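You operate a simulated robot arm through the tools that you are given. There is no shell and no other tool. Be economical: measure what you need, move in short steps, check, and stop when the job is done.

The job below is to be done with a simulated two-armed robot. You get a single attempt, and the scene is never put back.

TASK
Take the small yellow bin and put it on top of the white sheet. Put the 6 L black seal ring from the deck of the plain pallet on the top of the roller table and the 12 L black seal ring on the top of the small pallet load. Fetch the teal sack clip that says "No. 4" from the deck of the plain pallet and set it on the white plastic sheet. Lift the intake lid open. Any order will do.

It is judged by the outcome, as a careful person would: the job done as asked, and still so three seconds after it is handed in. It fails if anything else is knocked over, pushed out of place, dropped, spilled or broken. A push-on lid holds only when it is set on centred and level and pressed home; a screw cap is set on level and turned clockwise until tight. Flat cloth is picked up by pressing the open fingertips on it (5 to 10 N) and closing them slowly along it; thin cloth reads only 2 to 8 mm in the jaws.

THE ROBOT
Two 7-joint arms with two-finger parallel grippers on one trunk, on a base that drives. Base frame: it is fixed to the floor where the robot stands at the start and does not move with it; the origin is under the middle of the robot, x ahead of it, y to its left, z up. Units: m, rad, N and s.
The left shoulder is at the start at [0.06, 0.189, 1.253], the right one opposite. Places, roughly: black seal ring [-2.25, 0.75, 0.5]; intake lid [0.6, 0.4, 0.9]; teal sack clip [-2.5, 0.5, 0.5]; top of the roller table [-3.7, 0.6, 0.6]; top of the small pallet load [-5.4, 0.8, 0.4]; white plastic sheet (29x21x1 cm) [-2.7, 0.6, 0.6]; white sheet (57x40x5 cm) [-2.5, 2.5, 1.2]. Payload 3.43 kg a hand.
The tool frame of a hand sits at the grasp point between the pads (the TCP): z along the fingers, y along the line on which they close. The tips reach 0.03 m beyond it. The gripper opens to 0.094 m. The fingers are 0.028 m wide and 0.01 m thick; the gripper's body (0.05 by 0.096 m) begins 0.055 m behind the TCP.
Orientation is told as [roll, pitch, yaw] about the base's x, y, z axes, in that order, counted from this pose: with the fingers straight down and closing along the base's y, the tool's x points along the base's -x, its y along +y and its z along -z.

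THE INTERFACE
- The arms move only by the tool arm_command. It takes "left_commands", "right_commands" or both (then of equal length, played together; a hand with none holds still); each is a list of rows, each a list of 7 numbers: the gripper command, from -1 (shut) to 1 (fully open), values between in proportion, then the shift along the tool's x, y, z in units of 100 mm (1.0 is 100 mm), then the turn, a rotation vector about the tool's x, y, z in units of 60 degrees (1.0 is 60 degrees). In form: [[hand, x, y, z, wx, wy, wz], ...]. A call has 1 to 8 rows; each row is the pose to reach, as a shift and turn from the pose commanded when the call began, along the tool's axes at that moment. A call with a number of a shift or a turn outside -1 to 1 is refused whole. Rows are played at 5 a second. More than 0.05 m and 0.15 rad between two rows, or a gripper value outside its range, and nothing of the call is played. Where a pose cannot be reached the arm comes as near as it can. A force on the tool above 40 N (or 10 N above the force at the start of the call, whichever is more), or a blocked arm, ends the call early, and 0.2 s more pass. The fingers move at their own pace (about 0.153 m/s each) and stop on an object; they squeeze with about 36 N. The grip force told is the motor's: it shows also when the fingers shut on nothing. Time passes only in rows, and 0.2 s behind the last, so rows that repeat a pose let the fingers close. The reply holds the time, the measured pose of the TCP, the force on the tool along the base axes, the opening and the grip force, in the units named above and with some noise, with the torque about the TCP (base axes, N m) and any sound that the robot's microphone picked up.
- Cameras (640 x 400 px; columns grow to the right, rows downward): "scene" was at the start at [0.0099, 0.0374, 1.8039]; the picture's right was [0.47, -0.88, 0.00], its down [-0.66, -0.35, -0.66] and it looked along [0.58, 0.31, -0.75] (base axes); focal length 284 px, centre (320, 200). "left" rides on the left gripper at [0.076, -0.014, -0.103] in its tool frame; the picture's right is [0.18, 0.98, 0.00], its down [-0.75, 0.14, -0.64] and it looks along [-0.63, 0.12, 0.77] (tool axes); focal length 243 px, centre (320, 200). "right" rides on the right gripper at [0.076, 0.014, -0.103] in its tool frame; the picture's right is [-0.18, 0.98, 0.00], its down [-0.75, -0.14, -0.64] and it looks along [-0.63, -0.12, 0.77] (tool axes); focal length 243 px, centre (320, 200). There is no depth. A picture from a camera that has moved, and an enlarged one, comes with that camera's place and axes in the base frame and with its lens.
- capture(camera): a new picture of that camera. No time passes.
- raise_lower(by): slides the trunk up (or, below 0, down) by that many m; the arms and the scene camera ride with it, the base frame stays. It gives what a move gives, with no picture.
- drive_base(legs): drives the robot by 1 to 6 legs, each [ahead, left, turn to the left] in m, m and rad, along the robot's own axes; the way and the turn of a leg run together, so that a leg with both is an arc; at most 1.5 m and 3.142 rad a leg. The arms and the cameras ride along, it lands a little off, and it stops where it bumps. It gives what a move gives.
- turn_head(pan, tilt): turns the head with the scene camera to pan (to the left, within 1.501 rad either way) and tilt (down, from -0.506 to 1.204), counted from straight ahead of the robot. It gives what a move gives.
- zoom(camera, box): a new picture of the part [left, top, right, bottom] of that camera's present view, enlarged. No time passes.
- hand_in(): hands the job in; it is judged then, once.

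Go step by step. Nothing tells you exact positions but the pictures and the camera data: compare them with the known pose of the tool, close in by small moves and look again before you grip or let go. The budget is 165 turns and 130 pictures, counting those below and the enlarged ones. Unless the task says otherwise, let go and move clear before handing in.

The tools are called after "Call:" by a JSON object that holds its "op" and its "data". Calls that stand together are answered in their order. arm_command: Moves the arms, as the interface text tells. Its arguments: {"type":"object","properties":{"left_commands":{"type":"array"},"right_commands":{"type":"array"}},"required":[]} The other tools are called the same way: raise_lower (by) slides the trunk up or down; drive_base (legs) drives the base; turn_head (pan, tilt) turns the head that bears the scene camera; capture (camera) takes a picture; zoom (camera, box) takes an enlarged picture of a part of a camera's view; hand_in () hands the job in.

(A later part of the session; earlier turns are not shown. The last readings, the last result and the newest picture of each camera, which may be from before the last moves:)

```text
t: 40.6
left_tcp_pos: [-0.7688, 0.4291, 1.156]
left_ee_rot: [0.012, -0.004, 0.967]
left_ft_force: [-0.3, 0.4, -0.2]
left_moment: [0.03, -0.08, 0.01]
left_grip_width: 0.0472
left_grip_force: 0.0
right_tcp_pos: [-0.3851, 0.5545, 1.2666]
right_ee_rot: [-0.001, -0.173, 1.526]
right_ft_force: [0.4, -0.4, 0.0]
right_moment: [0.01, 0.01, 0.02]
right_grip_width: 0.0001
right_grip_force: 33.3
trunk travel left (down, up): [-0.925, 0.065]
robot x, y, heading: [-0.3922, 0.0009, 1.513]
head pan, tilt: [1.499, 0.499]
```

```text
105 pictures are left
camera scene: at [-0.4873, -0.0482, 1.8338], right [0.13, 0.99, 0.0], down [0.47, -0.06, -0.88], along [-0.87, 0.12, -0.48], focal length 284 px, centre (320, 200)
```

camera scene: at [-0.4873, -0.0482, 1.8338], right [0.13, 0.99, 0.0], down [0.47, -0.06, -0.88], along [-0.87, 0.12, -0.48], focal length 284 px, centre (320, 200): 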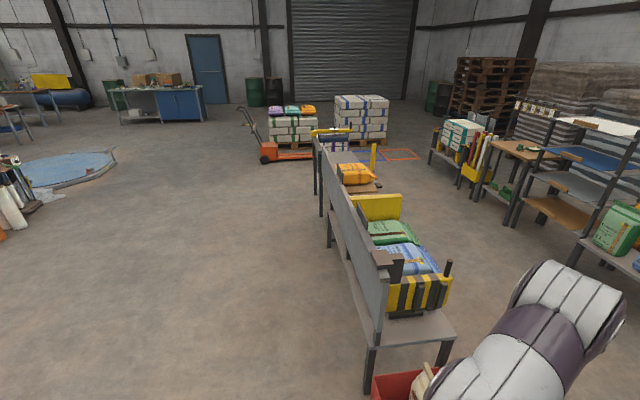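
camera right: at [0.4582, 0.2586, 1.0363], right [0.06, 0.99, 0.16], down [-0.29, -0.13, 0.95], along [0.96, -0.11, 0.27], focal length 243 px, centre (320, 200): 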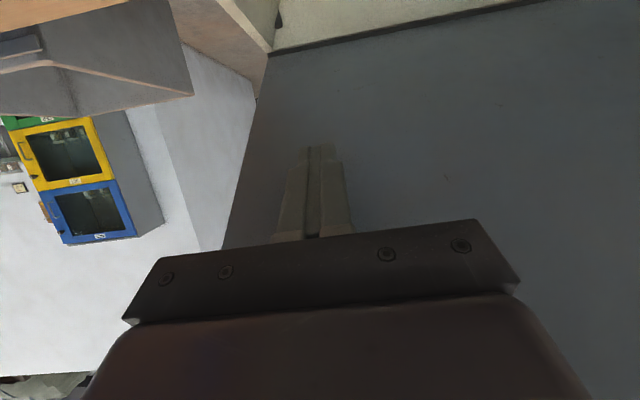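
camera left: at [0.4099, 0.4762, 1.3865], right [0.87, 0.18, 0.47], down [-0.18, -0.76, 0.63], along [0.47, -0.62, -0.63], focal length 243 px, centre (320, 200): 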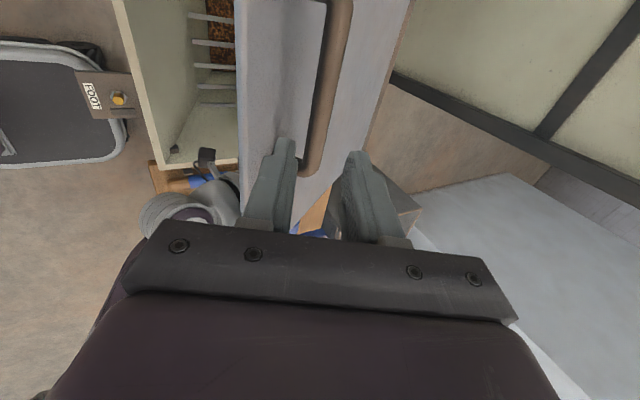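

Call:
{"op": "zoom", "data": {"camera": "scene", "box": [240, 90, 480, 240]}}

Call:
{"op": "zoom", "data": {"camera": "scene", "box": [400, 80, 640, 230]}}

Call:
{"op": "zoom", "data": {"camera": "scene", "box": [300, 180, 500, 400]}}

```text
2.67 times, centred on (360, 165) of scene
camera zoom: at [-0.4873, -0.0482, 1.8338], right [0.13, 0.99, 0.0], down [0.47, -0.06, -0.88], along [-0.87, 0.12, -0.48], focal length 759 px, centre (213, 293)
```

zoom: 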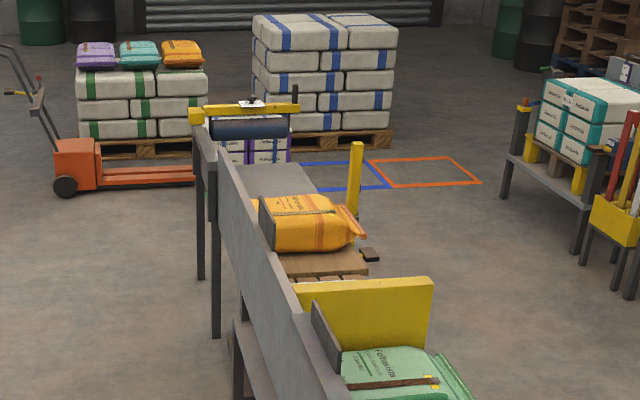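

```text
2.67 times, centred on (520, 155) of scene
camera zoom: at [-0.4873, -0.0482, 1.8338], right [0.13, 0.99, 0.0], down [0.47, -0.06, -0.88], along [-0.87, 0.12, -0.48], focal length 759 px, centre (-213, 320)
```

zoom: 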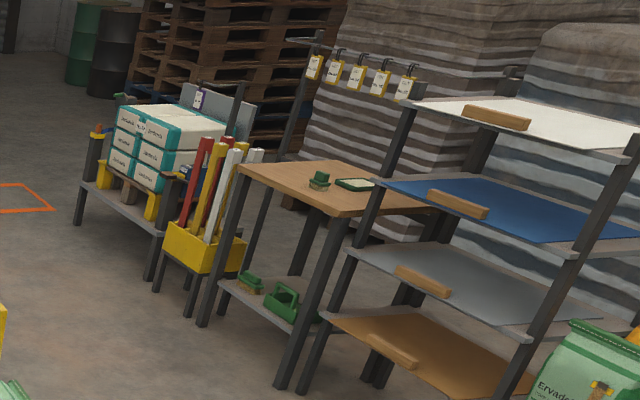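

```text
1.82 times, centred on (400, 290) of scene
camera zoom: at [-0.4873, -0.0482, 1.8338], right [0.13, 0.99, 0.0], down [0.47, -0.06, -0.88], along [-0.87, 0.12, -0.48], focal length 517 px, centre (174, 36)
```

zoom: 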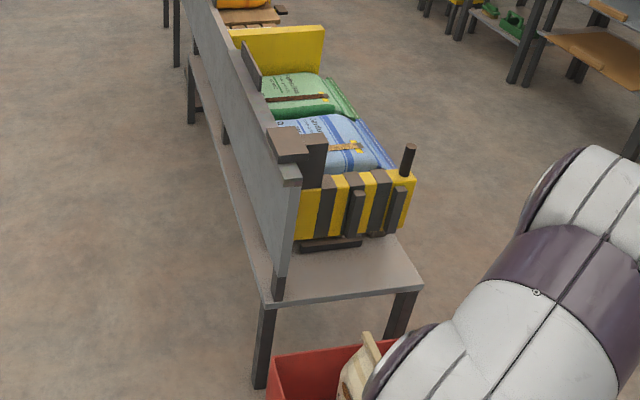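

The packing line runs along −x with an aisle on its +y side, and the rack with white top sheet is beyond that. I'll drive into the aisle.

Call:
{"op": "drive_base", "data": {"legs": [[1.5, 0, 0], [0, 0, 1.6], [0.9, 0, 0]]}}

Call:
{"op": "turn_head", "data": {"pan": 0.7, "tilt": 0.6}}

Call:
{"op": "capture", "data": {"camera": "scene"}}

```text
t: 56.3
left_tcp_pos: [-1.6127, 1.1679, 1.1572]
left_ee_rot: [0.015, -0.007, 2.548]
left_ft_force: [0.9, 0.2, -0.2]
left_moment: [-0.04, 0.0, -0.01]
left_grip_width: 0.0468
left_grip_force: 0.0
right_tcp_pos: [-1.7404, 1.5511, 1.2662]
right_ee_rot: [-0.002, -0.174, 3.109]
right_ft_force: [0.5, 0.8, -0.9]
right_moment: [-0.01, 0.0, 0.02]
right_grip_width: 0.0
right_grip_force: 33.1
trunk travel left (down, up): [-0.925, 0.065]
robot x, y, heading: [-1.1904, 1.5476, 3.091]
head pan, tilt: [1.499, 0.499]
```

```text
t: 57.4
left_tcp_pos: [-1.6129, 1.1675, 1.1572]
left_ee_rot: [0.011, -0.006, 2.549]
left_ft_force: [0.3, 0.6, -0.3]
left_moment: [-0.03, 0.0, 0.01]
left_grip_width: 0.047
left_grip_force: 0.1
right_tcp_pos: [-1.7417, 1.5503, 1.267]
right_ee_rot: [-0.003, -0.175, 3.109]
right_ft_force: [0.1, 0.8, 0.5]
right_moment: [0.02, 0.0, 0.01]
right_grip_width: 0.0
right_grip_force: 33.4
trunk travel left (down, up): [-0.925, 0.065]
robot x, y, heading: [-1.1841, 1.5455, 3.093]
head pan, tilt: [0.7, 0.6]
```

```text
101 pictures are left
camera scene: at [-1.1958, 1.4909, 1.8247], right [-0.61, 0.8, 0.0], down [0.45, 0.34, -0.83], along [-0.66, -0.5, -0.56], focal length 284 px, centre (320, 200)
```

scene: 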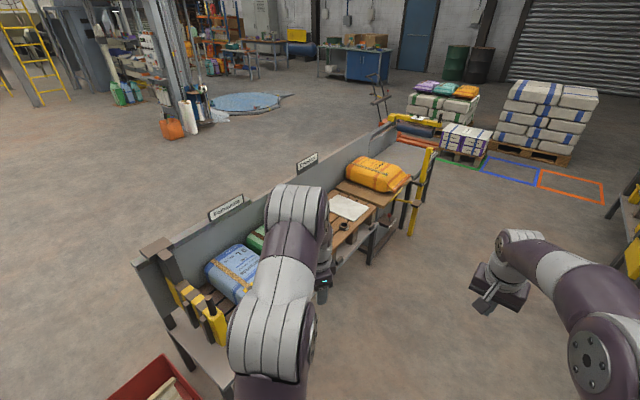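

Call:
{"op": "zoom", "data": {"camera": "scene", "box": [300, 100, 540, 250]}}

Call:
{"op": "drive_base", "data": {"legs": [[0.8, 0, 0]]}}

Call:
{"op": "turn_head", "data": {"pan": 1.3, "tilt": 0.8}}

Call:
{"op": "capture", "data": {"camera": "scene"}}

```text
2.67 times, centred on (420, 175) of scene
camera zoom: at [-1.1958, 1.4909, 1.8247], right [-0.61, 0.8, 0.0], down [0.45, 0.34, -0.83], along [-0.66, -0.5, -0.56], focal length 759 px, centre (53, 267)
```

zoom: 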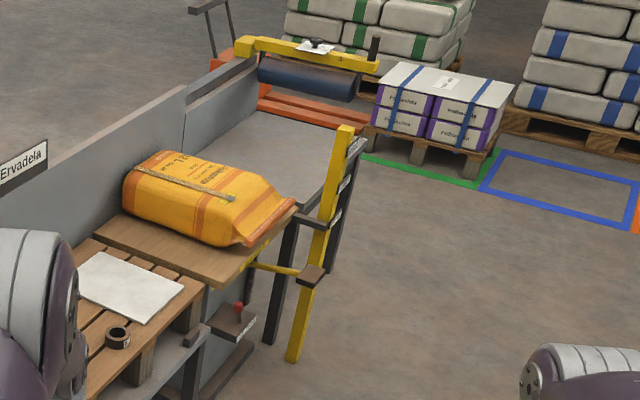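

```text
t: 61.6
left_tcp_pos: [-2.3987, 1.2055, 1.1567]
left_ee_rot: [0.013, -0.005, 2.55]
left_ft_force: [0.0, -0.4, 0.1]
left_moment: [0.0, -0.01, -0.01]
left_grip_width: 0.047
left_grip_force: 0.2
right_tcp_pos: [-2.5289, 1.5892, 1.2678]
right_ee_rot: [-0.004, -0.176, 3.109]
right_ft_force: [0.1, 0.4, -0.9]
right_moment: [0.0, 0.04, -0.05]
right_grip_width: 0.0
right_grip_force: 33.3
trunk travel left (down, up): [-0.925, 0.065]
robot x, y, heading: [-1.9744, 1.5873, 3.092]
head pan, tilt: [0.7, 0.6]
```

```text
t: 62.6
left_tcp_pos: [-2.3998, 1.2048, 1.1571]
left_ee_rot: [0.011, -0.003, 2.549]
left_ft_force: [-0.9, -0.3, -0.4]
left_moment: [-0.03, -0.02, 0.0]
left_grip_width: 0.0468
left_grip_force: 0.1
right_tcp_pos: [-2.529, 1.5889, 1.266]
right_ee_rot: [-0.001, -0.176, 3.106]
right_ft_force: [-0.4, -0.4, -0.1]
right_moment: [-0.03, 0.01, -0.01]
right_grip_width: 0.0
right_grip_force: 32.9
trunk travel left (down, up): [-0.925, 0.065]
robot x, y, heading: [-1.9753, 1.5889, 3.088]
head pan, tilt: [1.3, 0.799]
```

```text
99 pictures are left
camera scene: at [-1.9385, 1.506, 1.8078], right [-0.95, 0.31, 0.0], down [0.22, 0.68, -0.7], along [-0.22, -0.66, -0.72], focal length 284 px, centre (320, 200)
```

scene: 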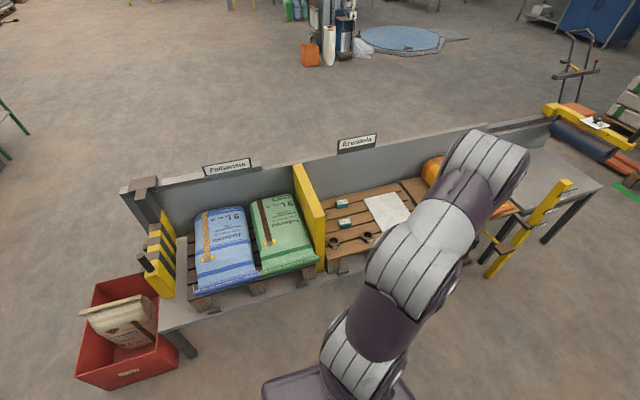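

Call:
{"op": "zoom", "data": {"camera": "scene", "box": [300, 170, 440, 260]}}

```text
4.44 times, centred on (370, 215) of scene
camera zoom: at [-1.9385, 1.506, 1.8078], right [-0.95, 0.31, 0.0], down [0.22, 0.68, -0.7], along [-0.22, -0.66, -0.72], focal length 1264 px, centre (98, 133)
```

zoom: 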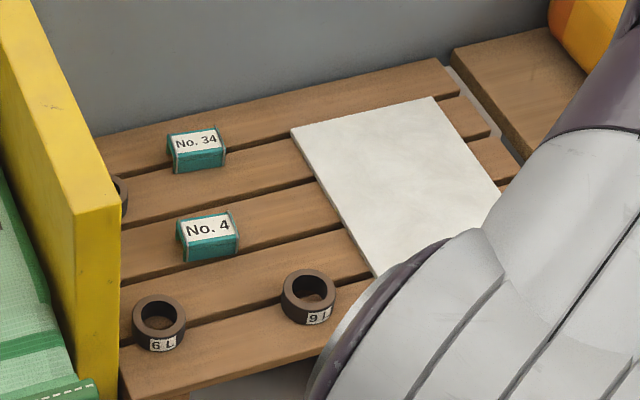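

On the pallet deck I can read the "6 L" ring at about [-2.31, 0.65], a "9 L" ring, the "No. 4" and "No. 34" clips, and another ring half hidden behind the yellow board. I'll face the line and get closer.

Call:
{"op": "drive_base", "data": {"legs": [[0.45, 0, 0], [0, 0, 1.62]]}}

Call:
{"op": "turn_head", "data": {"pan": 0, "tilt": 0.85}}

Call:
{"op": "capture", "data": {"camera": "scene"}}

```text
t: 69.3
left_tcp_pos: [-2.0349, 1.1924, 1.1578]
left_ee_rot: [0.013, -0.003, -2.135]
left_ft_force: [-0.1, 0.0, -1.1]
left_moment: [0.0, -0.03, -0.02]
left_grip_width: 0.0468
left_grip_force: 0.0
right_tcp_pos: [-2.4143, 1.0521, 1.2674]
right_ee_rot: [-0.002, -0.173, -1.578]
right_ft_force: [0.8, 0.9, -0.6]
right_moment: [-0.04, 0.03, 0.01]
right_grip_width: 0.0
right_grip_force: 33.0
trunk travel left (down, up): [-0.925, 0.065]
robot x, y, heading: [-2.4272, 1.6092, -1.592]
head pan, tilt: [1.3, 0.799]
```

```text
t: 70.7
left_tcp_pos: [-2.0344, 1.1906, 1.1565]
left_ee_rot: [0.013, -0.003, -2.136]
left_ft_force: [0.2, 0.6, -0.4]
left_moment: [0.02, -0.02, 0.0]
left_grip_width: 0.047
left_grip_force: 0.1
right_tcp_pos: [-2.415, 1.0519, 1.267]
right_ee_rot: [-0.001, -0.173, -1.575]
right_ft_force: [0.1, 0.0, 0.1]
right_moment: [0.0, 0.01, 0.0]
right_grip_width: 0.0
right_grip_force: 32.3
trunk travel left (down, up): [-0.925, 0.065]
robot x, y, heading: [-2.4295, 1.6036, -1.596]
head pan, tilt: [0.0, 0.85]
```

```text
97 pictures are left
camera scene: at [-2.4257, 1.589, 1.8038], right [-1.0, 0.02, 0.0], down [0.01, 0.75, -0.66], along [-0.01, -0.66, -0.75], focal length 284 px, centre (320, 200)
```

scene: 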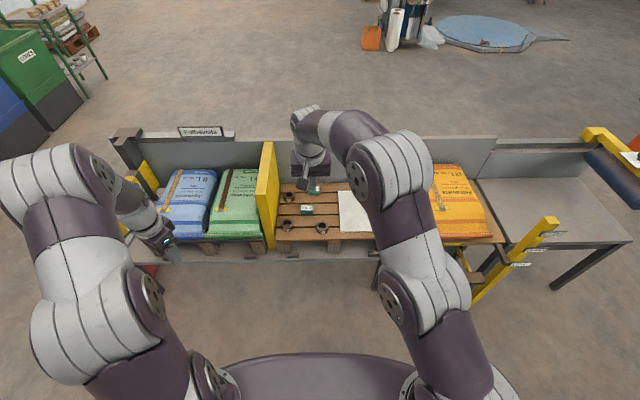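

Call:
{"op": "zoom", "data": {"camera": "scene", "box": [255, 165, 375, 240]}}

```text
5.33 times, centred on (315, 202) of scene
camera zoom: at [-2.4257, 1.589, 1.8038], right [-1.0, 0.02, 0.0], down [0.01, 0.75, -0.66], along [-0.01, -0.66, -0.75], focal length 1517 px, centre (347, 187)
```

zoom: 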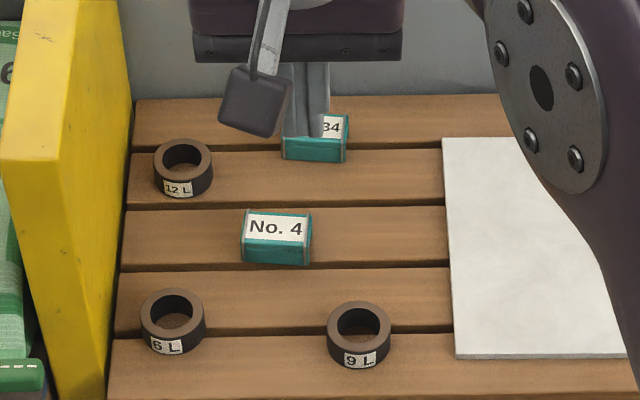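

All three rings and both clips are readable: 12 L at the back left, 6 L at the front left, and No. 4 in the middle. I'll drive closer and lower the trunk.

Call:
{"op": "drive_base", "data": {"legs": [[0.3, 0.1, 0]]}}

Call:
{"op": "raise_lower", "data": {"by": -0.3}}

Call:
{"op": "capture", "data": {"camera": "scene"}}

```text
t: 72.8
left_tcp_pos: [-1.9417, 0.894, 1.158]
left_ee_rot: [0.014, -0.005, -2.137]
left_ft_force: [0.4, 0.4, -0.3]
left_moment: [-0.02, -0.01, -0.01]
left_grip_width: 0.0468
left_grip_force: 0.0
right_tcp_pos: [-2.3214, 0.7563, 1.2675]
right_ee_rot: [-0.002, -0.175, -1.576]
right_ft_force: [0.7, 0.4, 0.7]
right_moment: [-0.01, 0.0, 0.04]
right_grip_width: 0.0
right_grip_force: 33.3
trunk travel left (down, up): [-0.925, 0.065]
robot x, y, heading: [-2.3305, 1.3096, -1.59]
head pan, tilt: [0.0, 0.85]
```

```text
t: 75.8
left_tcp_pos: [-1.9416, 0.8936, 0.857]
left_ee_rot: [0.013, -0.005, -2.135]
left_ft_force: [-0.1, 0.5, 1.0]
left_moment: [0.0, 0.01, 0.0]
left_grip_width: 0.0473
left_grip_force: 0.0
right_tcp_pos: [-2.3213, 0.7547, 0.9674]
right_ee_rot: [-0.001, -0.175, -1.576]
right_ft_force: [-0.2, -0.1, -0.2]
right_moment: [0.02, 0.01, -0.02]
right_grip_width: 0.0
right_grip_force: 33.1
trunk travel left (down, up): [-0.625, 0.365]
robot x, y, heading: [-2.3326, 1.3092, -1.593]
head pan, tilt: [0.0, 0.85]
```

```text
95 pictures are left
camera scene: at [-2.3322, 1.2906, 1.5038], right [-1.0, 0.02, 0.0], down [0.02, 0.75, -0.66], along [-0.01, -0.66, -0.75], focal length 284 px, centre (320, 200)
```

scene: 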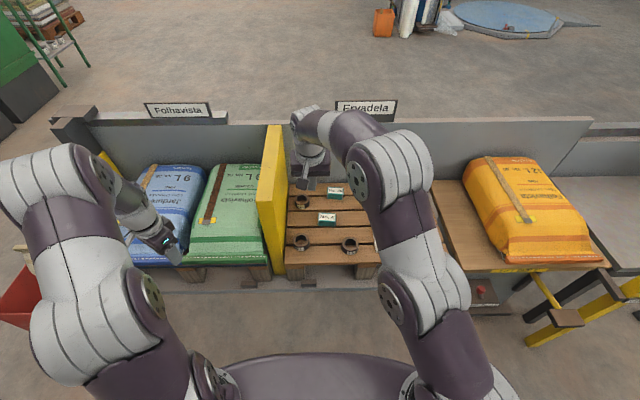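

I'll use the right hand, turned so it closes along y to clear the yellow board, and hover it over the 6 L ring.

Call:
{"op": "arm_command", "data": {"right_commands": [[1, 0, 0, 0, 0, 0, -0.13], [1, 0, 0, 0, 0, 0, -0.26], [1, 0, 0, 0, 0, 0, -0.39], [1, 0, 0, 0, 0, 0, -0.52], [1, 0, 0, 0, 0, 0, -0.65], [1, 0, 0, 0, 0, 0, -0.78], [1, 0, 0, 0, 0, 0, -0.9], [1, 0, 0, 0, 0, 0, -1]]}}

Call:
{"op": "arm_command", "data": {"right_commands": [[1, 0, 0, 0, 0, 0, -0.13], [1, 0, 0, 0, 0, 0, -0.26], [1, 0, 0, 0, 0, 0, -0.39], [1, 0, 0, 0, 0, 0, -0.5], [1, 0, 0, 0, 0, 0, -0.5]]}}

Call:
{"op": "capture", "data": {"camera": "right"}}

```text
t: 77.6
left_tcp_pos: [-1.9398, 0.8937, 0.8578]
left_ee_rot: [0.014, -0.003, -2.136]
left_ft_force: [0.4, -0.4, -0.3]
left_moment: [0.0, 0.02, -0.02]
left_grip_width: 0.0469
left_grip_force: 0.0
right_tcp_pos: [-2.3223, 0.7533, 0.9674]
right_ee_rot: [-0.151, -0.084, -0.524]
right_ft_force: [0.1, -0.1, 0.4]
right_moment: [0.03, -0.03, 0.03]
right_grip_width: 0.094
right_grip_force: 0.1
trunk travel left (down, up): [-0.625, 0.365]
robot x, y, heading: [-2.3313, 1.3099, -1.593]
head pan, tilt: [0.0, 0.85]
```

```text
t: 78.8
left_tcp_pos: [-1.9415, 0.8933, 0.8565]
left_ee_rot: [0.012, -0.005, -2.136]
left_ft_force: [0.4, 0.7, -0.2]
left_moment: [0.0, 0.0, 0.04]
left_grip_width: 0.0471
left_grip_force: 0.0
right_tcp_pos: [-2.3206, 0.7534, 0.9671]
right_ee_rot: [-0.174, 0.005, -0.005]
right_ft_force: [-0.5, 0.4, 0.0]
right_moment: [0.0, 0.0, 0.0]
right_grip_width: 0.094
right_grip_force: 0.1
trunk travel left (down, up): [-0.625, 0.365]
robot x, y, heading: [-2.3313, 1.3055, -1.595]
head pan, tilt: [0.0, 0.85]
```

```text
94 pictures are left
camera right: at [-2.3971, 0.785, 1.0656], right [0.19, 0.97, -0.17], down [0.76, -0.03, 0.65], along [0.63, -0.25, -0.74], focal length 243 px, centre (320, 200)
```

right: 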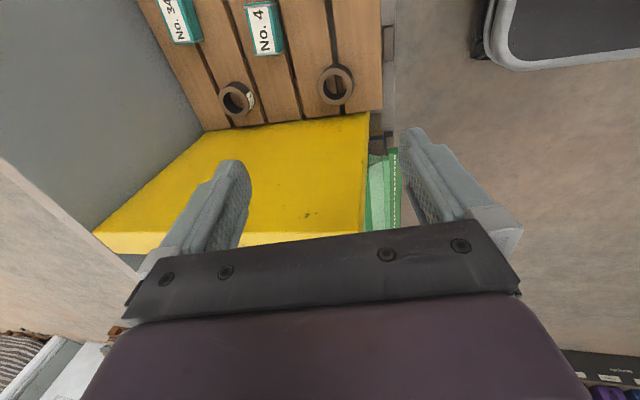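

The ring's height triangulates to about 0.61, giving 6 L at around [-2.28, 0.71]. I'll level the hand and come over it.

Call:
{"op": "arm_command", "data": {"right_commands": [[1, -0.14, -0.08, 0.3, -0.06, 0, 0], [1, -0.28, -0.16, 0.6, -0.12, 0, 0], [1, -0.42, -0.24, 0.95, -0.166, 0, 0], [1, -0.42, -0.24, 0.95, -0.166, 0, 0]]}}

Call:
{"op": "capture", "data": {"camera": "right"}}

```text
t: 79.8
left_tcp_pos: [-1.9417, 0.8937, 0.8573]
left_ee_rot: [0.015, -0.006, -2.135]
left_ft_force: [0.7, 0.2, 0.6]
left_moment: [-0.02, 0.01, 0.03]
left_grip_width: 0.047
left_grip_force: 0.0
right_tcp_pos: [-2.3042, 0.7668, 0.8528]
right_ee_rot: [0.0, 0.002, -0.005]
right_ft_force: [0.1, 0.0, -0.8]
right_moment: [-0.01, 0.01, -0.03]
right_grip_width: 0.094
right_grip_force: 0.0
right hand out of reach, approached as far as the arm can: row 1, 2, 3, 4
trunk travel left (down, up): [-0.625, 0.365]
robot x, y, heading: [-2.3337, 1.3087, -1.589]
head pan, tilt: [0.0, 0.85]
```

```text
93 pictures are left
camera right: at [-2.3788, 0.7802, 0.9551], right [0.19, 0.98, 0.0], down [0.75, -0.15, 0.64], along [0.63, -0.12, -0.77], focal length 243 px, centre (320, 200)
```

right: 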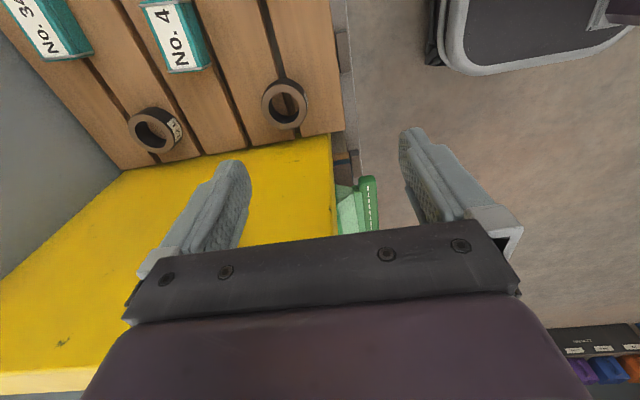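

Call:
{"op": "turn_head", "data": {"pan": 0, "tilt": 1.2}}

Call:
{"op": "capture", "data": {"camera": "scene"}}

```text
t: 80.7
left_tcp_pos: [-1.9405, 0.8933, 0.8565]
left_ee_rot: [0.012, -0.003, -2.138]
left_ft_force: [-0.3, -0.3, 0.4]
left_moment: [-0.02, 0.0, 0.04]
left_grip_width: 0.047
left_grip_force: 0.1
right_tcp_pos: [-2.3032, 0.7647, 0.8529]
right_ee_rot: [0.0, 0.001, -0.007]
right_ft_force: [0.2, -0.3, 1.5]
right_moment: [0.0, 0.01, -0.03]
right_grip_width: 0.094
right_grip_force: 0.0
trunk travel left (down, up): [-0.625, 0.365]
robot x, y, heading: [-2.3327, 1.311, -1.595]
head pan, tilt: [0.0, 1.201]
```

```text
92 pictures are left
camera scene: at [-2.3317, 1.3127, 1.4801], right [-1.0, 0.02, 0.0], down [0.02, 0.93, -0.36], along [-0.01, -0.36, -0.93], focal length 284 px, centre (320, 200)
```

scene: 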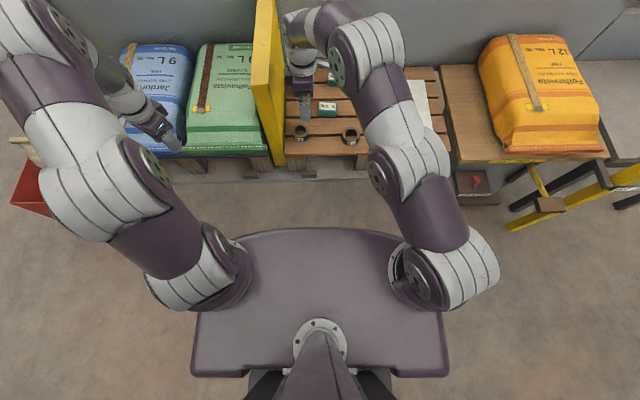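

The reach is too short from here. I'll lift the left hand a little above the bags and drive 0.15 m closer.

Call:
{"op": "arm_command", "data": {"left_commands": [[0, 0, 0, -0.3, 0, 0, 0], [0, 0, 0, -0.6, 0, 0, 0], [0, 0, 0, -1, 0, 0, 0]]}}

Call:
{"op": "drive_base", "data": {"legs": [[0.15, 0, 0]]}}

Call:
{"op": "capture", "data": {"camera": "scene"}}

Call:
{"op": "capture", "data": {"camera": "right"}}

```text
t: 81.5
left_tcp_pos: [-1.9427, 0.8943, 0.958]
left_ee_rot: [0.011, -0.004, -2.136]
left_ft_force: [-0.3, 0.4, 0.6]
left_moment: [0.0, 0.0, -0.01]
left_grip_width: 0.0472
left_grip_force: 0.1
right_tcp_pos: [-2.303, 0.7653, 0.852]
right_ee_rot: [-0.002, 0.004, -0.006]
right_ft_force: [0.3, 0.2, 0.1]
right_moment: [0.0, 0.01, 0.0]
right_grip_width: 0.094
right_grip_force: 0.0
trunk travel left (down, up): [-0.625, 0.365]
robot x, y, heading: [-2.3322, 1.3116, -1.589]
head pan, tilt: [0.0, 1.201]
```

```text
t: 82.8
left_tcp_pos: [-1.9443, 0.7455, 0.9573]
left_ee_rot: [0.014, -0.003, -2.132]
left_ft_force: [0.3, -1.3, 0.2]
left_moment: [0.01, -0.02, -0.03]
left_grip_width: 0.0471
left_grip_force: 0.0
right_tcp_pos: [-2.3041, 0.6151, 0.8518]
right_ee_rot: [-0.001, 0.002, -0.004]
right_ft_force: [0.5, -0.3, -0.3]
right_moment: [0.02, 0.01, -0.01]
right_grip_width: 0.094
right_grip_force: 0.0
trunk travel left (down, up): [-0.625, 0.365]
robot x, y, heading: [-2.3315, 1.1616, -1.588]
head pan, tilt: [0.0, 1.201]
```

```text
91 pictures are left
camera scene: at [-2.3348, 1.1622, 1.4801], right [-1.0, 0.02, 0.0], down [0.02, 0.93, -0.36], along [-0.01, -0.36, -0.93], focal length 284 px, centre (320, 200)
```

scene: 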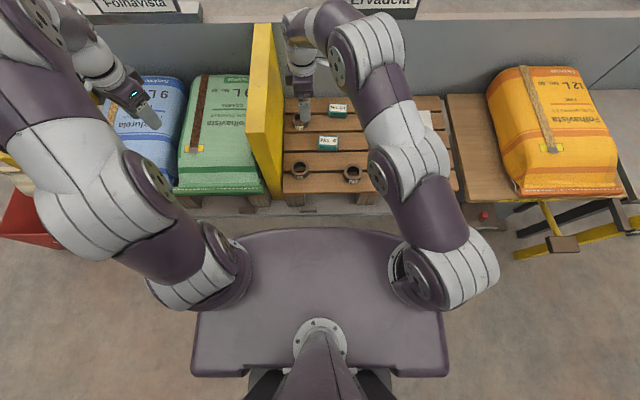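

```text
90 pictures are left
camera right: at [-2.3808, 0.6292, 0.9544], right [0.19, 0.98, 0.0], down [0.75, -0.14, 0.64], along [0.63, -0.12, -0.77], focal length 243 px, centre (320, 200)
```

right: 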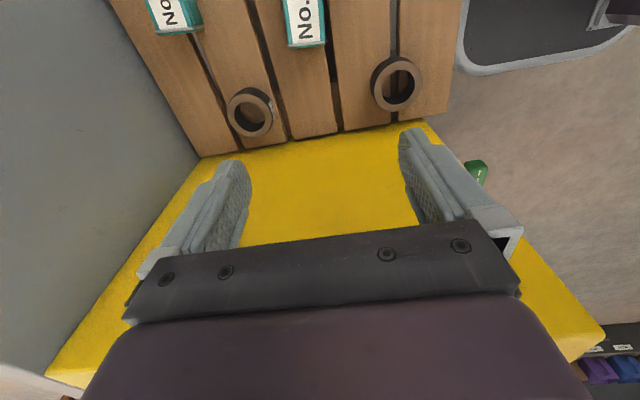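

Triangulated: 6 L ring top is at [-2.278, 0.712, 0.613], 12 L at about [-2.279, 0.51], and No. 4 at about [-2.363, 0.611]. I'll move over the 6 L ring.

Call:
{"op": "arm_command", "data": {"right_commands": [[1, -0.1, 0.4, 0, 0, 0, 0], [1, -0.26, 0.8, 0, 0, 0, 0], [1, -0.26, 0.97, 0.3, 0, 0, 0], [1, -0.26, 0.97, 0.7, 0, 0, 0], [1, -0.26, 0.97, 1, 0, 0, 0], [1, -0.26, 0.97, 1, 0, 0, 0]]}}

Call:
{"op": "capture", "data": {"camera": "right"}}

```text
t: 84.2
left_tcp_pos: [-1.9442, 0.7455, 0.9577]
left_ee_rot: [0.014, -0.005, -2.132]
left_ft_force: [0.3, 0.0, -0.6]
left_moment: [0.0, 0.0, 0.01]
left_grip_width: 0.0469
left_grip_force: 0.1
right_tcp_pos: [-2.2796, 0.7135, 0.7514]
right_ee_rot: [-0.001, 0.002, -0.005]
right_ft_force: [-0.2, 0.4, -0.5]
right_moment: [0.02, 0.02, -0.01]
right_grip_width: 0.0939
right_grip_force: 0.1
trunk travel left (down, up): [-0.625, 0.365]
robot x, y, heading: [-2.3355, 1.1583, -1.588]
head pan, tilt: [0.0, 1.201]
```

```text
89 pictures are left
camera right: at [-2.3551, 0.7269, 0.8545], right [0.19, 0.98, 0.0], down [0.75, -0.14, 0.64], along [0.63, -0.12, -0.77], focal length 243 px, centre (320, 200)
```

right: 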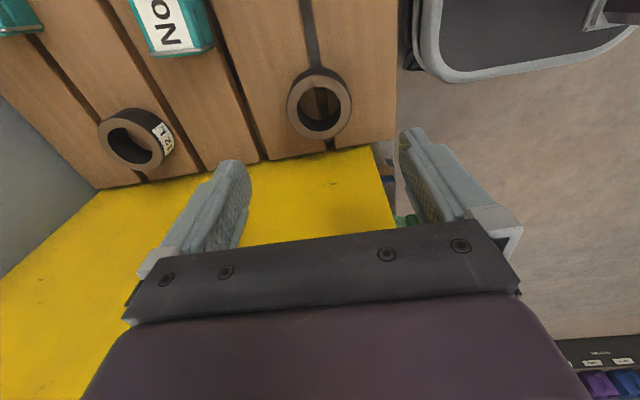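

Call:
{"op": "arm_command", "data": {"right_commands": [[1, -0.03, 0, 0.3, 0, 0, 0], [1, -0.03, 0, 0.6, 0, 0, 0], [1, -0.03, 0, 0.9, 0, 0, 0], [1, -0.03, 0, 1, 0, 0, 0]]}}

Call:
{"op": "arm_command", "data": {"right_commands": [[1, 0, 0, 0.2, 0, 0, 0], [1, 0, 0, 0.37, 0, 0, 0], [1, 0, 0, 0.37, 0, 0, 0]]}}

Call:
{"op": "capture", "data": {"camera": "right"}}

```text
t: 85.2
left_tcp_pos: [-1.9447, 0.7456, 0.9577]
left_ee_rot: [0.013, -0.003, -2.133]
left_ft_force: [-0.5, 0.2, -0.2]
left_moment: [-0.01, 0.0, 0.02]
left_grip_width: 0.0473
left_grip_force: 0.1
right_tcp_pos: [-2.275, 0.7129, 0.6522]
right_ee_rot: [-0.002, 0.001, -0.004]
right_ft_force: [0.6, -0.8, 0.0]
right_moment: [-0.01, 0.02, -0.05]
right_grip_width: 0.0941
right_grip_force: 0.1
trunk travel left (down, up): [-0.625, 0.365]
robot x, y, heading: [-2.335, 1.1582, -1.59]
head pan, tilt: [0.0, 1.201]
```

```text
t: 85.8
left_tcp_pos: [-1.945, 0.7465, 0.9576]
left_ee_rot: [0.013, -0.005, -2.132]
left_ft_force: [0.5, -0.1, -0.6]
left_moment: [-0.01, 0.01, 0.02]
left_grip_width: 0.0473
left_grip_force: 0.1
right_tcp_pos: [-2.2773, 0.7118, 0.6247]
right_ee_rot: [0.001, 0.005, -0.006]
right_ft_force: [-5.3, 2.2, 9.8]
right_moment: [-0.36, 0.04, -0.15]
right_grip_width: 0.0926
right_grip_force: 0.1
trunk travel left (down, up): [-0.625, 0.365]
robot x, y, heading: [-2.3355, 1.1581, -1.59]
head pan, tilt: [0.0, 1.201]
stopped in row 2 (right hand): the force on the tool passed its limit (the readings are from after the stop); the commanded pose is now the measured one
```

```text
88 pictures are left
camera right: at [-2.3515, 0.7262, 0.7281], right [0.19, 0.98, 0.0], down [0.76, -0.15, 0.64], along [0.63, -0.12, -0.77], focal length 243 px, centre (320, 200)
```

right: 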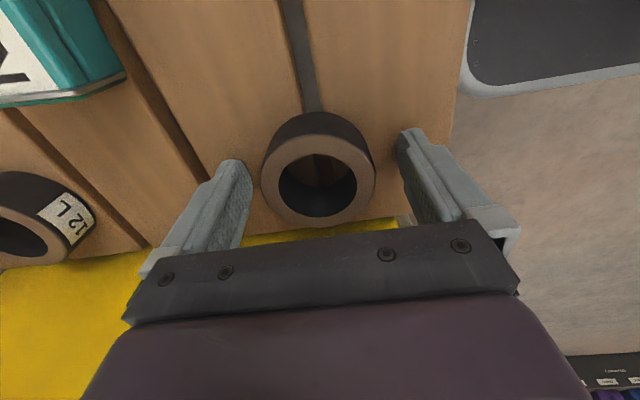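

The tips touch the deck at z≈0.595. I'll back off 4 mm and close on the ring.

Call:
{"op": "arm_command", "data": {"right_commands": [[1, 0, 0, -0.04, 0, 0, 0], [0, 0, 0, -0.04, 0, 0, 0], [-1, 0, 0, -0.04, 0, 0, 0], [-1, 0, 0, -0.04, 0, 0, 0], [-1, 0, 0, -0.04, 0, 0, 0]]}}

Call:
{"op": "arm_command", "data": {"right_commands": [[-1, 0, 0, -0.3, 0, 0, 0], [-1, 0, 0, -0.6, 0, 0, 0], [-1, 0, 0, -1, 0, 0, 0]]}}

Call:
{"op": "capture", "data": {"camera": "right"}}

```text
t: 87.0
left_tcp_pos: [-1.9449, 0.7446, 0.9572]
left_ee_rot: [0.012, -0.005, -2.136]
left_ft_force: [0.7, -0.2, -1.0]
left_moment: [-0.03, 0.0, 0.01]
left_grip_width: 0.047
left_grip_force: 0.1
right_tcp_pos: [-2.2745, 0.7133, 0.6282]
right_ee_rot: [0.002, 0.004, -0.005]
right_ft_force: [-0.3, 0.4, -0.7]
right_moment: [0.0, 0.0, 0.02]
right_grip_width: 0.0601
right_grip_force: 36.5
trunk travel left (down, up): [-0.625, 0.365]
robot x, y, heading: [-2.3341, 1.1602, -1.589]
head pan, tilt: [0.0, 1.201]
```

```text
t: 87.8
left_tcp_pos: [-1.9443, 0.7459, 0.9581]
left_ee_rot: [0.013, -0.004, -2.135]
left_ft_force: [0.3, 1.2, 0.3]
left_moment: [0.0, -0.02, -0.02]
left_grip_width: 0.0471
left_grip_force: 0.0
right_tcp_pos: [-2.2749, 0.7121, 0.7295]
right_ee_rot: [0.002, 0.003, -0.006]
right_ft_force: [-0.1, 0.3, -0.4]
right_moment: [-0.01, -0.02, 0.04]
right_grip_width: 0.0602
right_grip_force: 35.9
trunk travel left (down, up): [-0.625, 0.365]
robot x, y, heading: [-2.3341, 1.1604, -1.588]
head pan, tilt: [0.0, 1.201]
```

```text
87 pictures are left
camera right: at [-2.3504, 0.7266, 0.8319], right [0.19, 0.98, 0.0], down [0.76, -0.15, 0.64], along [0.63, -0.12, -0.77], focal length 243 px, centre (320, 200)
```

right: 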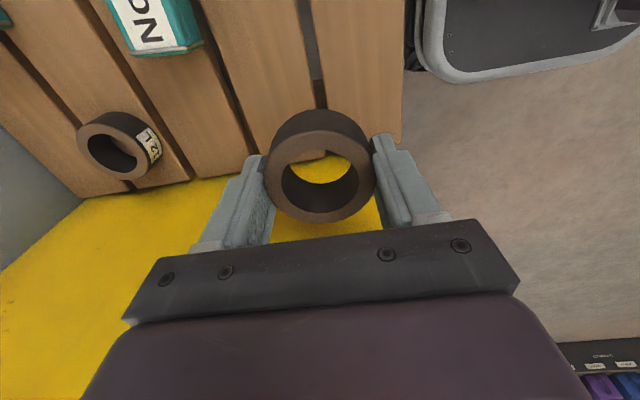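

I have the 6 L ring in the right hand. I'll park that hand up and to the −x side, and bring the left hand toward the 12 L ring.

Call:
{"op": "arm_command", "data": {"right_commands": [[-1, 0, 0, -0.4, 0, 0, 0], [-1, 0.2, 0.1, -0.7, 0, 0, 0], [-1, 0.5, 0.3, -1, 0, 0, 0], [-1, 0.8, 0.5, -1, 0, 0, 0], [-1, 1, 0.6, -1, 0, 0, 0]], "left_commands": [[0.57, 0, 0, 0, 0, 0, -0.13], [0.57, 0, 0, 0, 0, 0, -0.26], [0.57, 0, 0, 0, 0, 0, -0.4], [0.57, 0, 0, 0, 0, 0, -0.54], [0.57, 0, 0, 0, 0, 0, -0.54]]}}

Call:
{"op": "arm_command", "data": {"right_commands": [[-1, 0.3, 0.1, 0, 0, 0, 0], [-1, 0.6, 0.2, 0, 0, 0, 0], [-1, 0.9, 0.2, 0, 0, 0, 0], [-1, 1, 0.2, 0, 0, 0, 0]], "left_commands": [[0.57, 0, -0.3, 0, 0, 0, 0], [0.57, 0, -0.6, 0, 0, 0, 0], [0.57, 0, -0.9, 0, 0, 0, 0], [0.57, 0, -1, 0, 0, 0, 0]]}}

```text
t: 89.0
left_tcp_pos: [-1.9442, 0.7438, 0.9576]
left_ee_rot: [0.009, -0.01, -1.567]
left_ft_force: [-0.2, 0.0, -0.2]
left_moment: [0.0, 0.02, -0.03]
left_grip_width: 0.0738
left_grip_force: 0.1
right_tcp_pos: [-2.3752, 0.7733, 0.8307]
right_ee_rot: [0.001, 0.002, -0.003]
right_ft_force: [-1.5, 0.4, 0.2]
right_moment: [0.0, 0.01, -0.01]
right_grip_width: 0.0603
right_grip_force: 35.5
trunk travel left (down, up): [-0.625, 0.365]
robot x, y, heading: [-2.3346, 1.1591, -1.592]
head pan, tilt: [0.0, 1.201]
```

```text
t: 90.0
left_tcp_pos: [-2.0452, 0.7458, 0.9555]
left_ee_rot: [0.01, -0.01, -1.568]
left_ft_force: [0.2, 0.3, -0.8]
left_moment: [-0.02, 0.01, -0.02]
left_grip_width: 0.0739
left_grip_force: 0.1
right_tcp_pos: [-2.4751, 0.7945, 0.8302]
right_ee_rot: [0.001, 0.003, -0.002]
right_ft_force: [-0.1, 0.3, -0.9]
right_moment: [-0.04, 0.0, 0.01]
right_grip_width: 0.0604
right_grip_force: 35.9
trunk travel left (down, up): [-0.625, 0.365]
robot x, y, heading: [-2.3366, 1.1584, -1.594]
head pan, tilt: [0.0, 1.201]
```

The yellow board's top is near z=0.92, so I'll raise the left hand before crossing it.

Call:
{"op": "arm_command", "data": {"right_commands": [[-1, 0.3, 0, -0.2, 0, 0, 0], [-1, 0.6, 0, -0.4, 0, 0, 0], [-1, 0.8, 0, -0.6, 0, 0, 0], [-1, 0.8, 0, -0.6, 0, 0, 0]], "left_commands": [[0.57, 0, 0, -0.4, 0, 0, 0], [0.57, 0, 0, -0.8, 0, 0, 0], [0.57, 0, 0, -1, 0, 0, 0], [0.57, 0, 0, -1, 0, 0, 0]]}}

Call:
{"op": "arm_command", "data": {"left_commands": [[0.57, -0.2, -0.3, 0, 0, 0, 0], [0.57, -0.4, -0.6, 0, 0, 0, 0], [0.57, -0.6, -0.9, 0, 0, 0, 0], [0.57, -0.8, -1, 0, 0, 0, 0]]}}

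Call:
{"op": "arm_command", "data": {"left_commands": [[0.57, -0.3, -0.3, 0, 0, 0, 0], [0.57, -0.6, -0.6, 0, 0, 0, 0], [0.57, -0.8, -0.9, 0, 0, 0, 0], [0.57, -0.9, -1, 0, 0, 0, 0]]}}

Call:
{"op": "capture", "data": {"camera": "left"}}

Call:
{"op": "capture", "data": {"camera": "scene"}}

```text
t: 91.0
left_tcp_pos: [-2.048, 0.7559, 1.0262]
left_ee_rot: [0.01, -0.009, -1.57]
left_ft_force: [0.4, 0.2, 0.2]
left_moment: [0.05, 0.02, -0.01]
left_grip_width: 0.074
left_grip_force: 0.0
left hand out of reach, approached as far as the arm can: row 2, 3, 4
right_tcp_pos: [-2.5548, 0.7939, 0.8894]
right_ee_rot: [0.001, 0.004, -0.006]
right_ft_force: [-0.4, -0.2, -0.3]
right_moment: [-0.02, -0.03, -0.03]
right_grip_width: 0.0605
right_grip_force: 35.0
trunk travel left (down, up): [-0.625, 0.365]
robot x, y, heading: [-2.3348, 1.1576, -1.591]
head pan, tilt: [0.0, 1.201]
```

```text
t: 92.0
left_tcp_pos: [-2.1442, 0.6947, 1.0037]
left_ee_rot: [0.009, -0.01, -1.568]
left_ft_force: [-0.2, -0.7, 0.5]
left_moment: [0.0, 0.03, 0.0]
left_grip_width: 0.0739
left_grip_force: 0.1
left hand out of reach, approached as far as the arm can: row 1, 2, 3, 4
right_tcp_pos: [-2.5546, 0.7928, 0.8906]
right_ee_rot: [0.002, 0.006, -0.004]
right_ft_force: [0.4, 0.1, 0.1]
right_moment: [0.04, 0.03, 0.02]
right_grip_width: 0.0603
right_grip_force: 35.5
trunk travel left (down, up): [-0.625, 0.365]
robot x, y, heading: [-2.337, 1.1593, -1.587]
head pan, tilt: [0.0, 1.201]
```

```text
t: 93.0
left_tcp_pos: [-2.2234, 0.6487, 0.9672]
left_ee_rot: [0.01, -0.011, -1.568]
left_ft_force: [-0.2, -0.2, -0.4]
left_moment: [-0.01, -0.01, 0.02]
left_grip_width: 0.074
left_grip_force: 0.1
left hand out of reach, approached as far as the arm can: row 1, 2, 3, 4
right_tcp_pos: [-2.5551, 0.7943, 0.8911]
right_ee_rot: [0.001, 0.002, -0.007]
right_ft_force: [0.9, 0.3, -0.7]
right_moment: [0.01, -0.02, 0.0]
right_grip_width: 0.0602
right_grip_force: 35.7
trunk travel left (down, up): [-0.625, 0.365]
robot x, y, heading: [-2.3407, 1.1603, -1.594]
head pan, tilt: [0.0, 1.201]
```

```text
86 pictures are left
camera left: at [-2.2376, 0.7255, 1.0685], right [0.98, 0.19, 0.01], down [0.14, -0.75, 0.65], along [0.13, -0.64, -0.76], focal length 243 px, centre (320, 200)
```

left: 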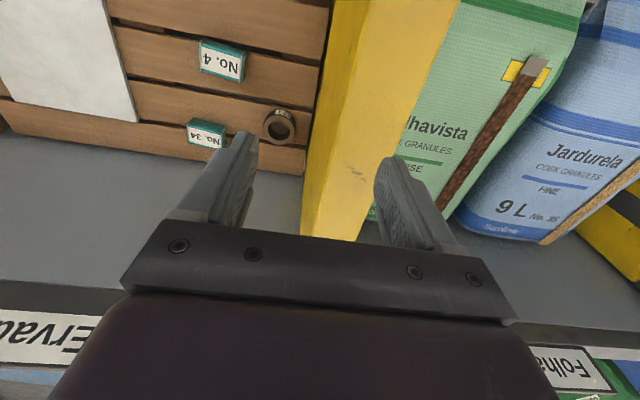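

```text
85 pictures are left
camera scene: at [-2.335, 1.1633, 1.4801], right [-1.0, 0.02, 0.0], down [0.02, 0.93, -0.36], along [-0.01, -0.36, -0.93], focal length 284 px, centre (320, 200)
```

scene: 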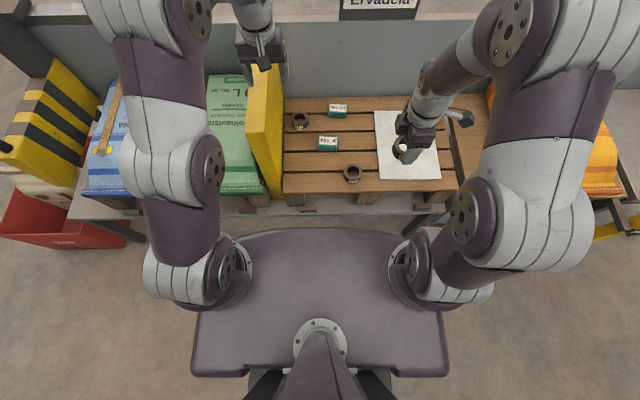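

The 12 L ring is confirmed at about [-2.276, 0.515]. I'll move clear of the board in −x, then go forward and down.

Call:
{"op": "arm_command", "data": {"left_commands": [[0.57, 0, -0.3, 0, 0, 0, 0], [0.57, 0, -0.57, 0, 0, 0, 0], [0.57, 0, -0.57, 0.3, 0, 0, 0], [0.57, -0.2, -0.57, 0.6, 0, 0, 0], [0.57, -0.4, -0.57, 0.9, 0, 0, 0], [0.57, -0.6, -0.57, 1, 0, 0, 0]]}}

Call:
{"op": "arm_command", "data": {"left_commands": [[0.57, -0.3, 0, 0.3, 0, 0, 0], [0.57, -0.6, 0, 0.6, 0, 0, 0], [0.57, -0.72, 0, 0.9, 0, 0, 0], [0.57, -0.72, 0, 0.9, 0, 0, 0]]}}

Call:
{"op": "capture", "data": {"camera": "left"}}

```text
t: 94.4
left_tcp_pos: [-2.2767, 0.5866, 0.8651]
left_ee_rot: [0.008, -0.01, -1.566]
left_ft_force: [-0.2, 0.2, -0.3]
left_moment: [-0.01, -0.01, 0.01]
left_grip_width: 0.0736
left_grip_force: 0.1
left hand out of reach, approached as far as the arm can: row 2
right_tcp_pos: [-2.5541, 0.7933, 0.8908]
right_ee_rot: [0.002, 0.003, -0.006]
right_ft_force: [-0.3, -1.0, -0.5]
right_moment: [0.01, -0.04, 0.01]
right_grip_width: 0.0602
right_grip_force: 36.1
trunk travel left (down, up): [-0.625, 0.365]
robot x, y, heading: [-2.3298, 1.1585, -1.587]
head pan, tilt: [0.0, 1.201]
```

```text
t: 95.4
left_tcp_pos: [-2.2696, 0.5522, 0.7866]
left_ee_rot: [0.009, -0.008, -1.568]
left_ft_force: [0.2, -0.2, -0.4]
left_moment: [-0.02, 0.0, 0.02]
left_grip_width: 0.0738
left_grip_force: 0.1
left hand out of reach, approached as far as the arm can: row 1, 2, 3, 4
right_tcp_pos: [-2.5541, 0.7942, 0.8915]
right_ee_rot: [0.003, 0.003, -0.004]
right_ft_force: [0.0, -0.1, -0.2]
right_moment: [0.0, 0.01, 0.0]
right_grip_width: 0.0603
right_grip_force: 36.1
trunk travel left (down, up): [-0.625, 0.365]
robot x, y, heading: [-2.3368, 1.158, -1.589]
head pan, tilt: [0.0, 1.201]
```

```text
84 pictures are left
camera left: at [-2.285, 0.6294, 0.887], right [0.98, 0.19, 0.01], down [0.14, -0.75, 0.65], along [0.13, -0.64, -0.76], focal length 243 px, centre (320, 200)
```

left: 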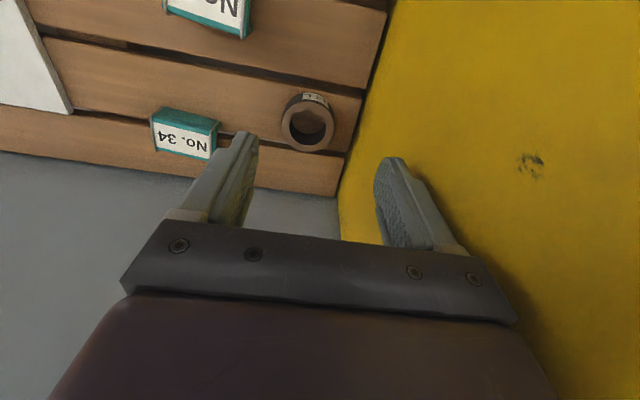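

The ring is about 4 cm beyond reach. I'll drive 5 cm closer and lower the trunk by 8 cm.

Call:
{"op": "drive_base", "data": {"legs": [[0.05, 0, 0]]}}

Call:
{"op": "raise_lower", "data": {"by": -0.08}}

Call:
{"op": "capture", "data": {"camera": "left"}}

```text
t: 96.3
left_tcp_pos: [-2.2711, 0.5022, 0.7839]
left_ee_rot: [0.009, -0.009, -1.569]
left_ft_force: [0.7, -0.5, -0.9]
left_moment: [0.04, 0.01, -0.01]
left_grip_width: 0.0738
left_grip_force: 0.2
right_tcp_pos: [-2.5554, 0.7428, 0.8895]
right_ee_rot: [0.004, 0.005, -0.005]
right_ft_force: [0.7, -0.8, -0.4]
right_moment: [0.05, 0.0, -0.03]
right_grip_width: 0.0603
right_grip_force: 36.2
trunk travel left (down, up): [-0.625, 0.365]
robot x, y, heading: [-2.3383, 1.1094, -1.592]
head pan, tilt: [0.0, 1.201]
```

```text
t: 97.5
left_tcp_pos: [-2.2702, 0.5032, 0.7055]
left_ee_rot: [0.01, -0.011, -1.57]
left_ft_force: [-0.6, -0.2, 0.5]
left_moment: [-0.02, -0.01, 0.01]
left_grip_width: 0.0741
left_grip_force: 0.1
right_tcp_pos: [-2.5544, 0.7448, 0.8107]
right_ee_rot: [0.001, 0.005, -0.006]
right_ft_force: [0.2, 0.3, -0.6]
right_moment: [-0.02, 0.02, 0.01]
right_grip_width: 0.0604
right_grip_force: 35.7
trunk travel left (down, up): [-0.545, 0.445]
robot x, y, heading: [-2.338, 1.1067, -1.591]
head pan, tilt: [0.0, 1.201]
```

```text
83 pictures are left
camera left: at [-2.286, 0.5798, 0.8071], right [0.98, 0.19, 0.01], down [0.14, -0.75, 0.65], along [0.13, -0.64, -0.76], focal length 243 px, centre (320, 200)
```

left: 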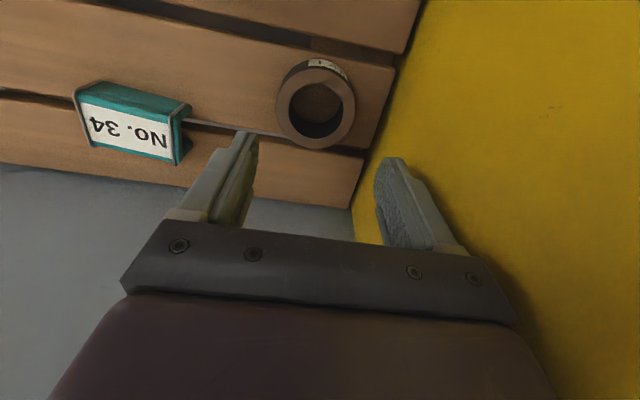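

Call:
{"op": "arm_command", "data": {"left_commands": [[0.57, 0.1, -0.04, 0.25, 0, 0, 0], [0.57, 0.1, -0.04, 0.5, 0, 0, 0], [0.57, 0.1, -0.04, 0.76, 0, 0, 0], [0.57, 0.1, -0.04, 0.76, 0, 0, 0]]}}

Call:
{"op": "capture", "data": {"camera": "left"}}

```text
t: 98.5
left_tcp_pos: [-2.275, 0.511, 0.6309]
left_ee_rot: [0.008, -0.01, -1.569]
left_ft_force: [-0.6, 0.2, 0.1]
left_moment: [0.0, 0.0, 0.01]
left_grip_width: 0.0736
left_grip_force: 0.0
right_tcp_pos: [-2.5545, 0.7438, 0.8111]
right_ee_rot: [0.002, 0.003, -0.006]
right_ft_force: [0.7, -0.2, -1.2]
right_moment: [-0.01, -0.01, -0.01]
right_grip_width: 0.0602
right_grip_force: 36.2
trunk travel left (down, up): [-0.545, 0.445]
robot x, y, heading: [-2.3369, 1.111, -1.585]
head pan, tilt: [0.0, 1.201]
```

```text
82 pictures are left
camera left: at [-2.2898, 0.5894, 0.7316], right [0.98, 0.19, 0.01], down [0.14, -0.75, 0.65], along [0.13, -0.64, -0.76], focal length 243 px, centre (320, 200)
```

left: 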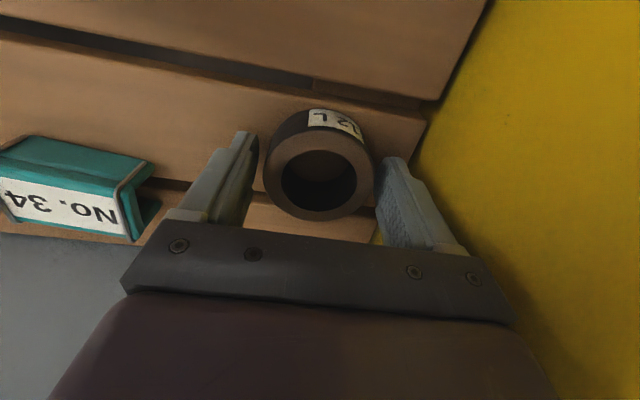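

The 12 L ring sits between the fingers, so I'll close and lift.

Call:
{"op": "arm_command", "data": {"left_commands": [[0.2, 0, 0, 0, 0, 0, 0], [-1, 0, 0, 0, 0, 0, 0], [-1, 0, 0, 0, 0, 0, 0], [-1, 0, 0, -0.3, 0, 0, 0], [-1, 0, 0, -0.6, 0, 0, 0], [-1, 0, 0, -1, 0, 0, 0]]}}

Call:
{"op": "raise_lower", "data": {"by": 0.25}}

Call:
{"op": "capture", "data": {"camera": "left"}}

Call:
{"op": "capture", "data": {"camera": "scene"}}

```text
t: 99.9
left_tcp_pos: [-2.2743, 0.5139, 0.731]
left_ee_rot: [0.008, -0.009, -1.569]
left_ft_force: [-0.6, -0.2, 0.3]
left_moment: [-0.03, 0.01, 0.0]
left_grip_width: 0.0601
left_grip_force: 36.2
right_tcp_pos: [-2.5561, 0.7443, 0.8112]
right_ee_rot: [0.001, 0.005, -0.006]
right_ft_force: [0.4, -0.3, -0.3]
right_moment: [0.0, -0.01, 0.01]
right_grip_width: 0.0606
right_grip_force: 36.1
trunk travel left (down, up): [-0.545, 0.445]
robot x, y, heading: [-2.3321, 1.1125, -1.587]
head pan, tilt: [0.0, 1.201]
```

```text
t: 102.5
left_tcp_pos: [-2.2749, 0.5119, 0.9808]
left_ee_rot: [0.01, -0.012, -1.572]
left_ft_force: [0.2, 0.4, -1.0]
left_moment: [0.03, 0.03, -0.03]
left_grip_width: 0.0603
left_grip_force: 35.9
right_tcp_pos: [-2.554, 0.7443, 1.0607]
right_ee_rot: [0.002, 0.004, -0.007]
right_ft_force: [-1.4, 0.3, -1.4]
right_moment: [0.0, 0.05, 0.0]
right_grip_width: 0.0602
right_grip_force: 36.1
trunk travel left (down, up): [-0.795, 0.195]
robot x, y, heading: [-2.3343, 1.1128, -1.593]
head pan, tilt: [0.0, 1.201]
```

```text
81 pictures are left
camera left: at [-2.2901, 0.5892, 1.0818], right [0.98, 0.19, 0.01], down [0.14, -0.75, 0.65], along [0.13, -0.64, -0.76], focal length 243 px, centre (320, 200)
```

left: 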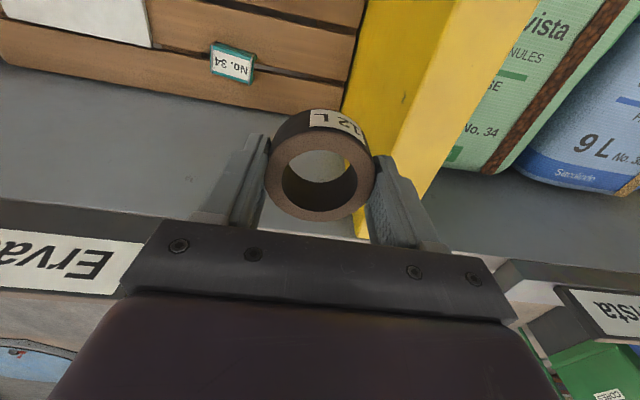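

```text
80 pictures are left
camera scene: at [-2.3359, 1.1135, 1.65], right [-1.0, 0.02, 0.0], down [0.02, 0.93, -0.36], along [-0.01, -0.36, -0.93], focal length 284 px, centre (320, 200)
```

scene: 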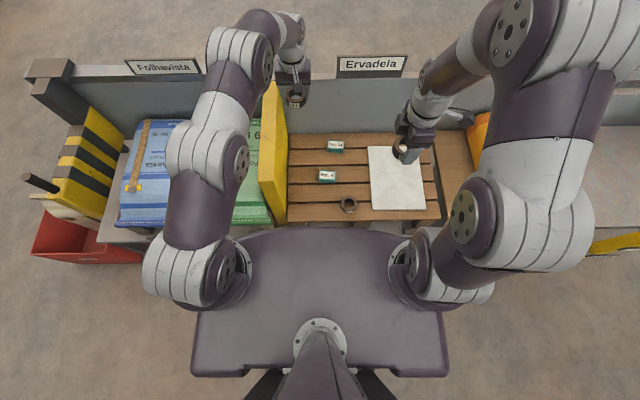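

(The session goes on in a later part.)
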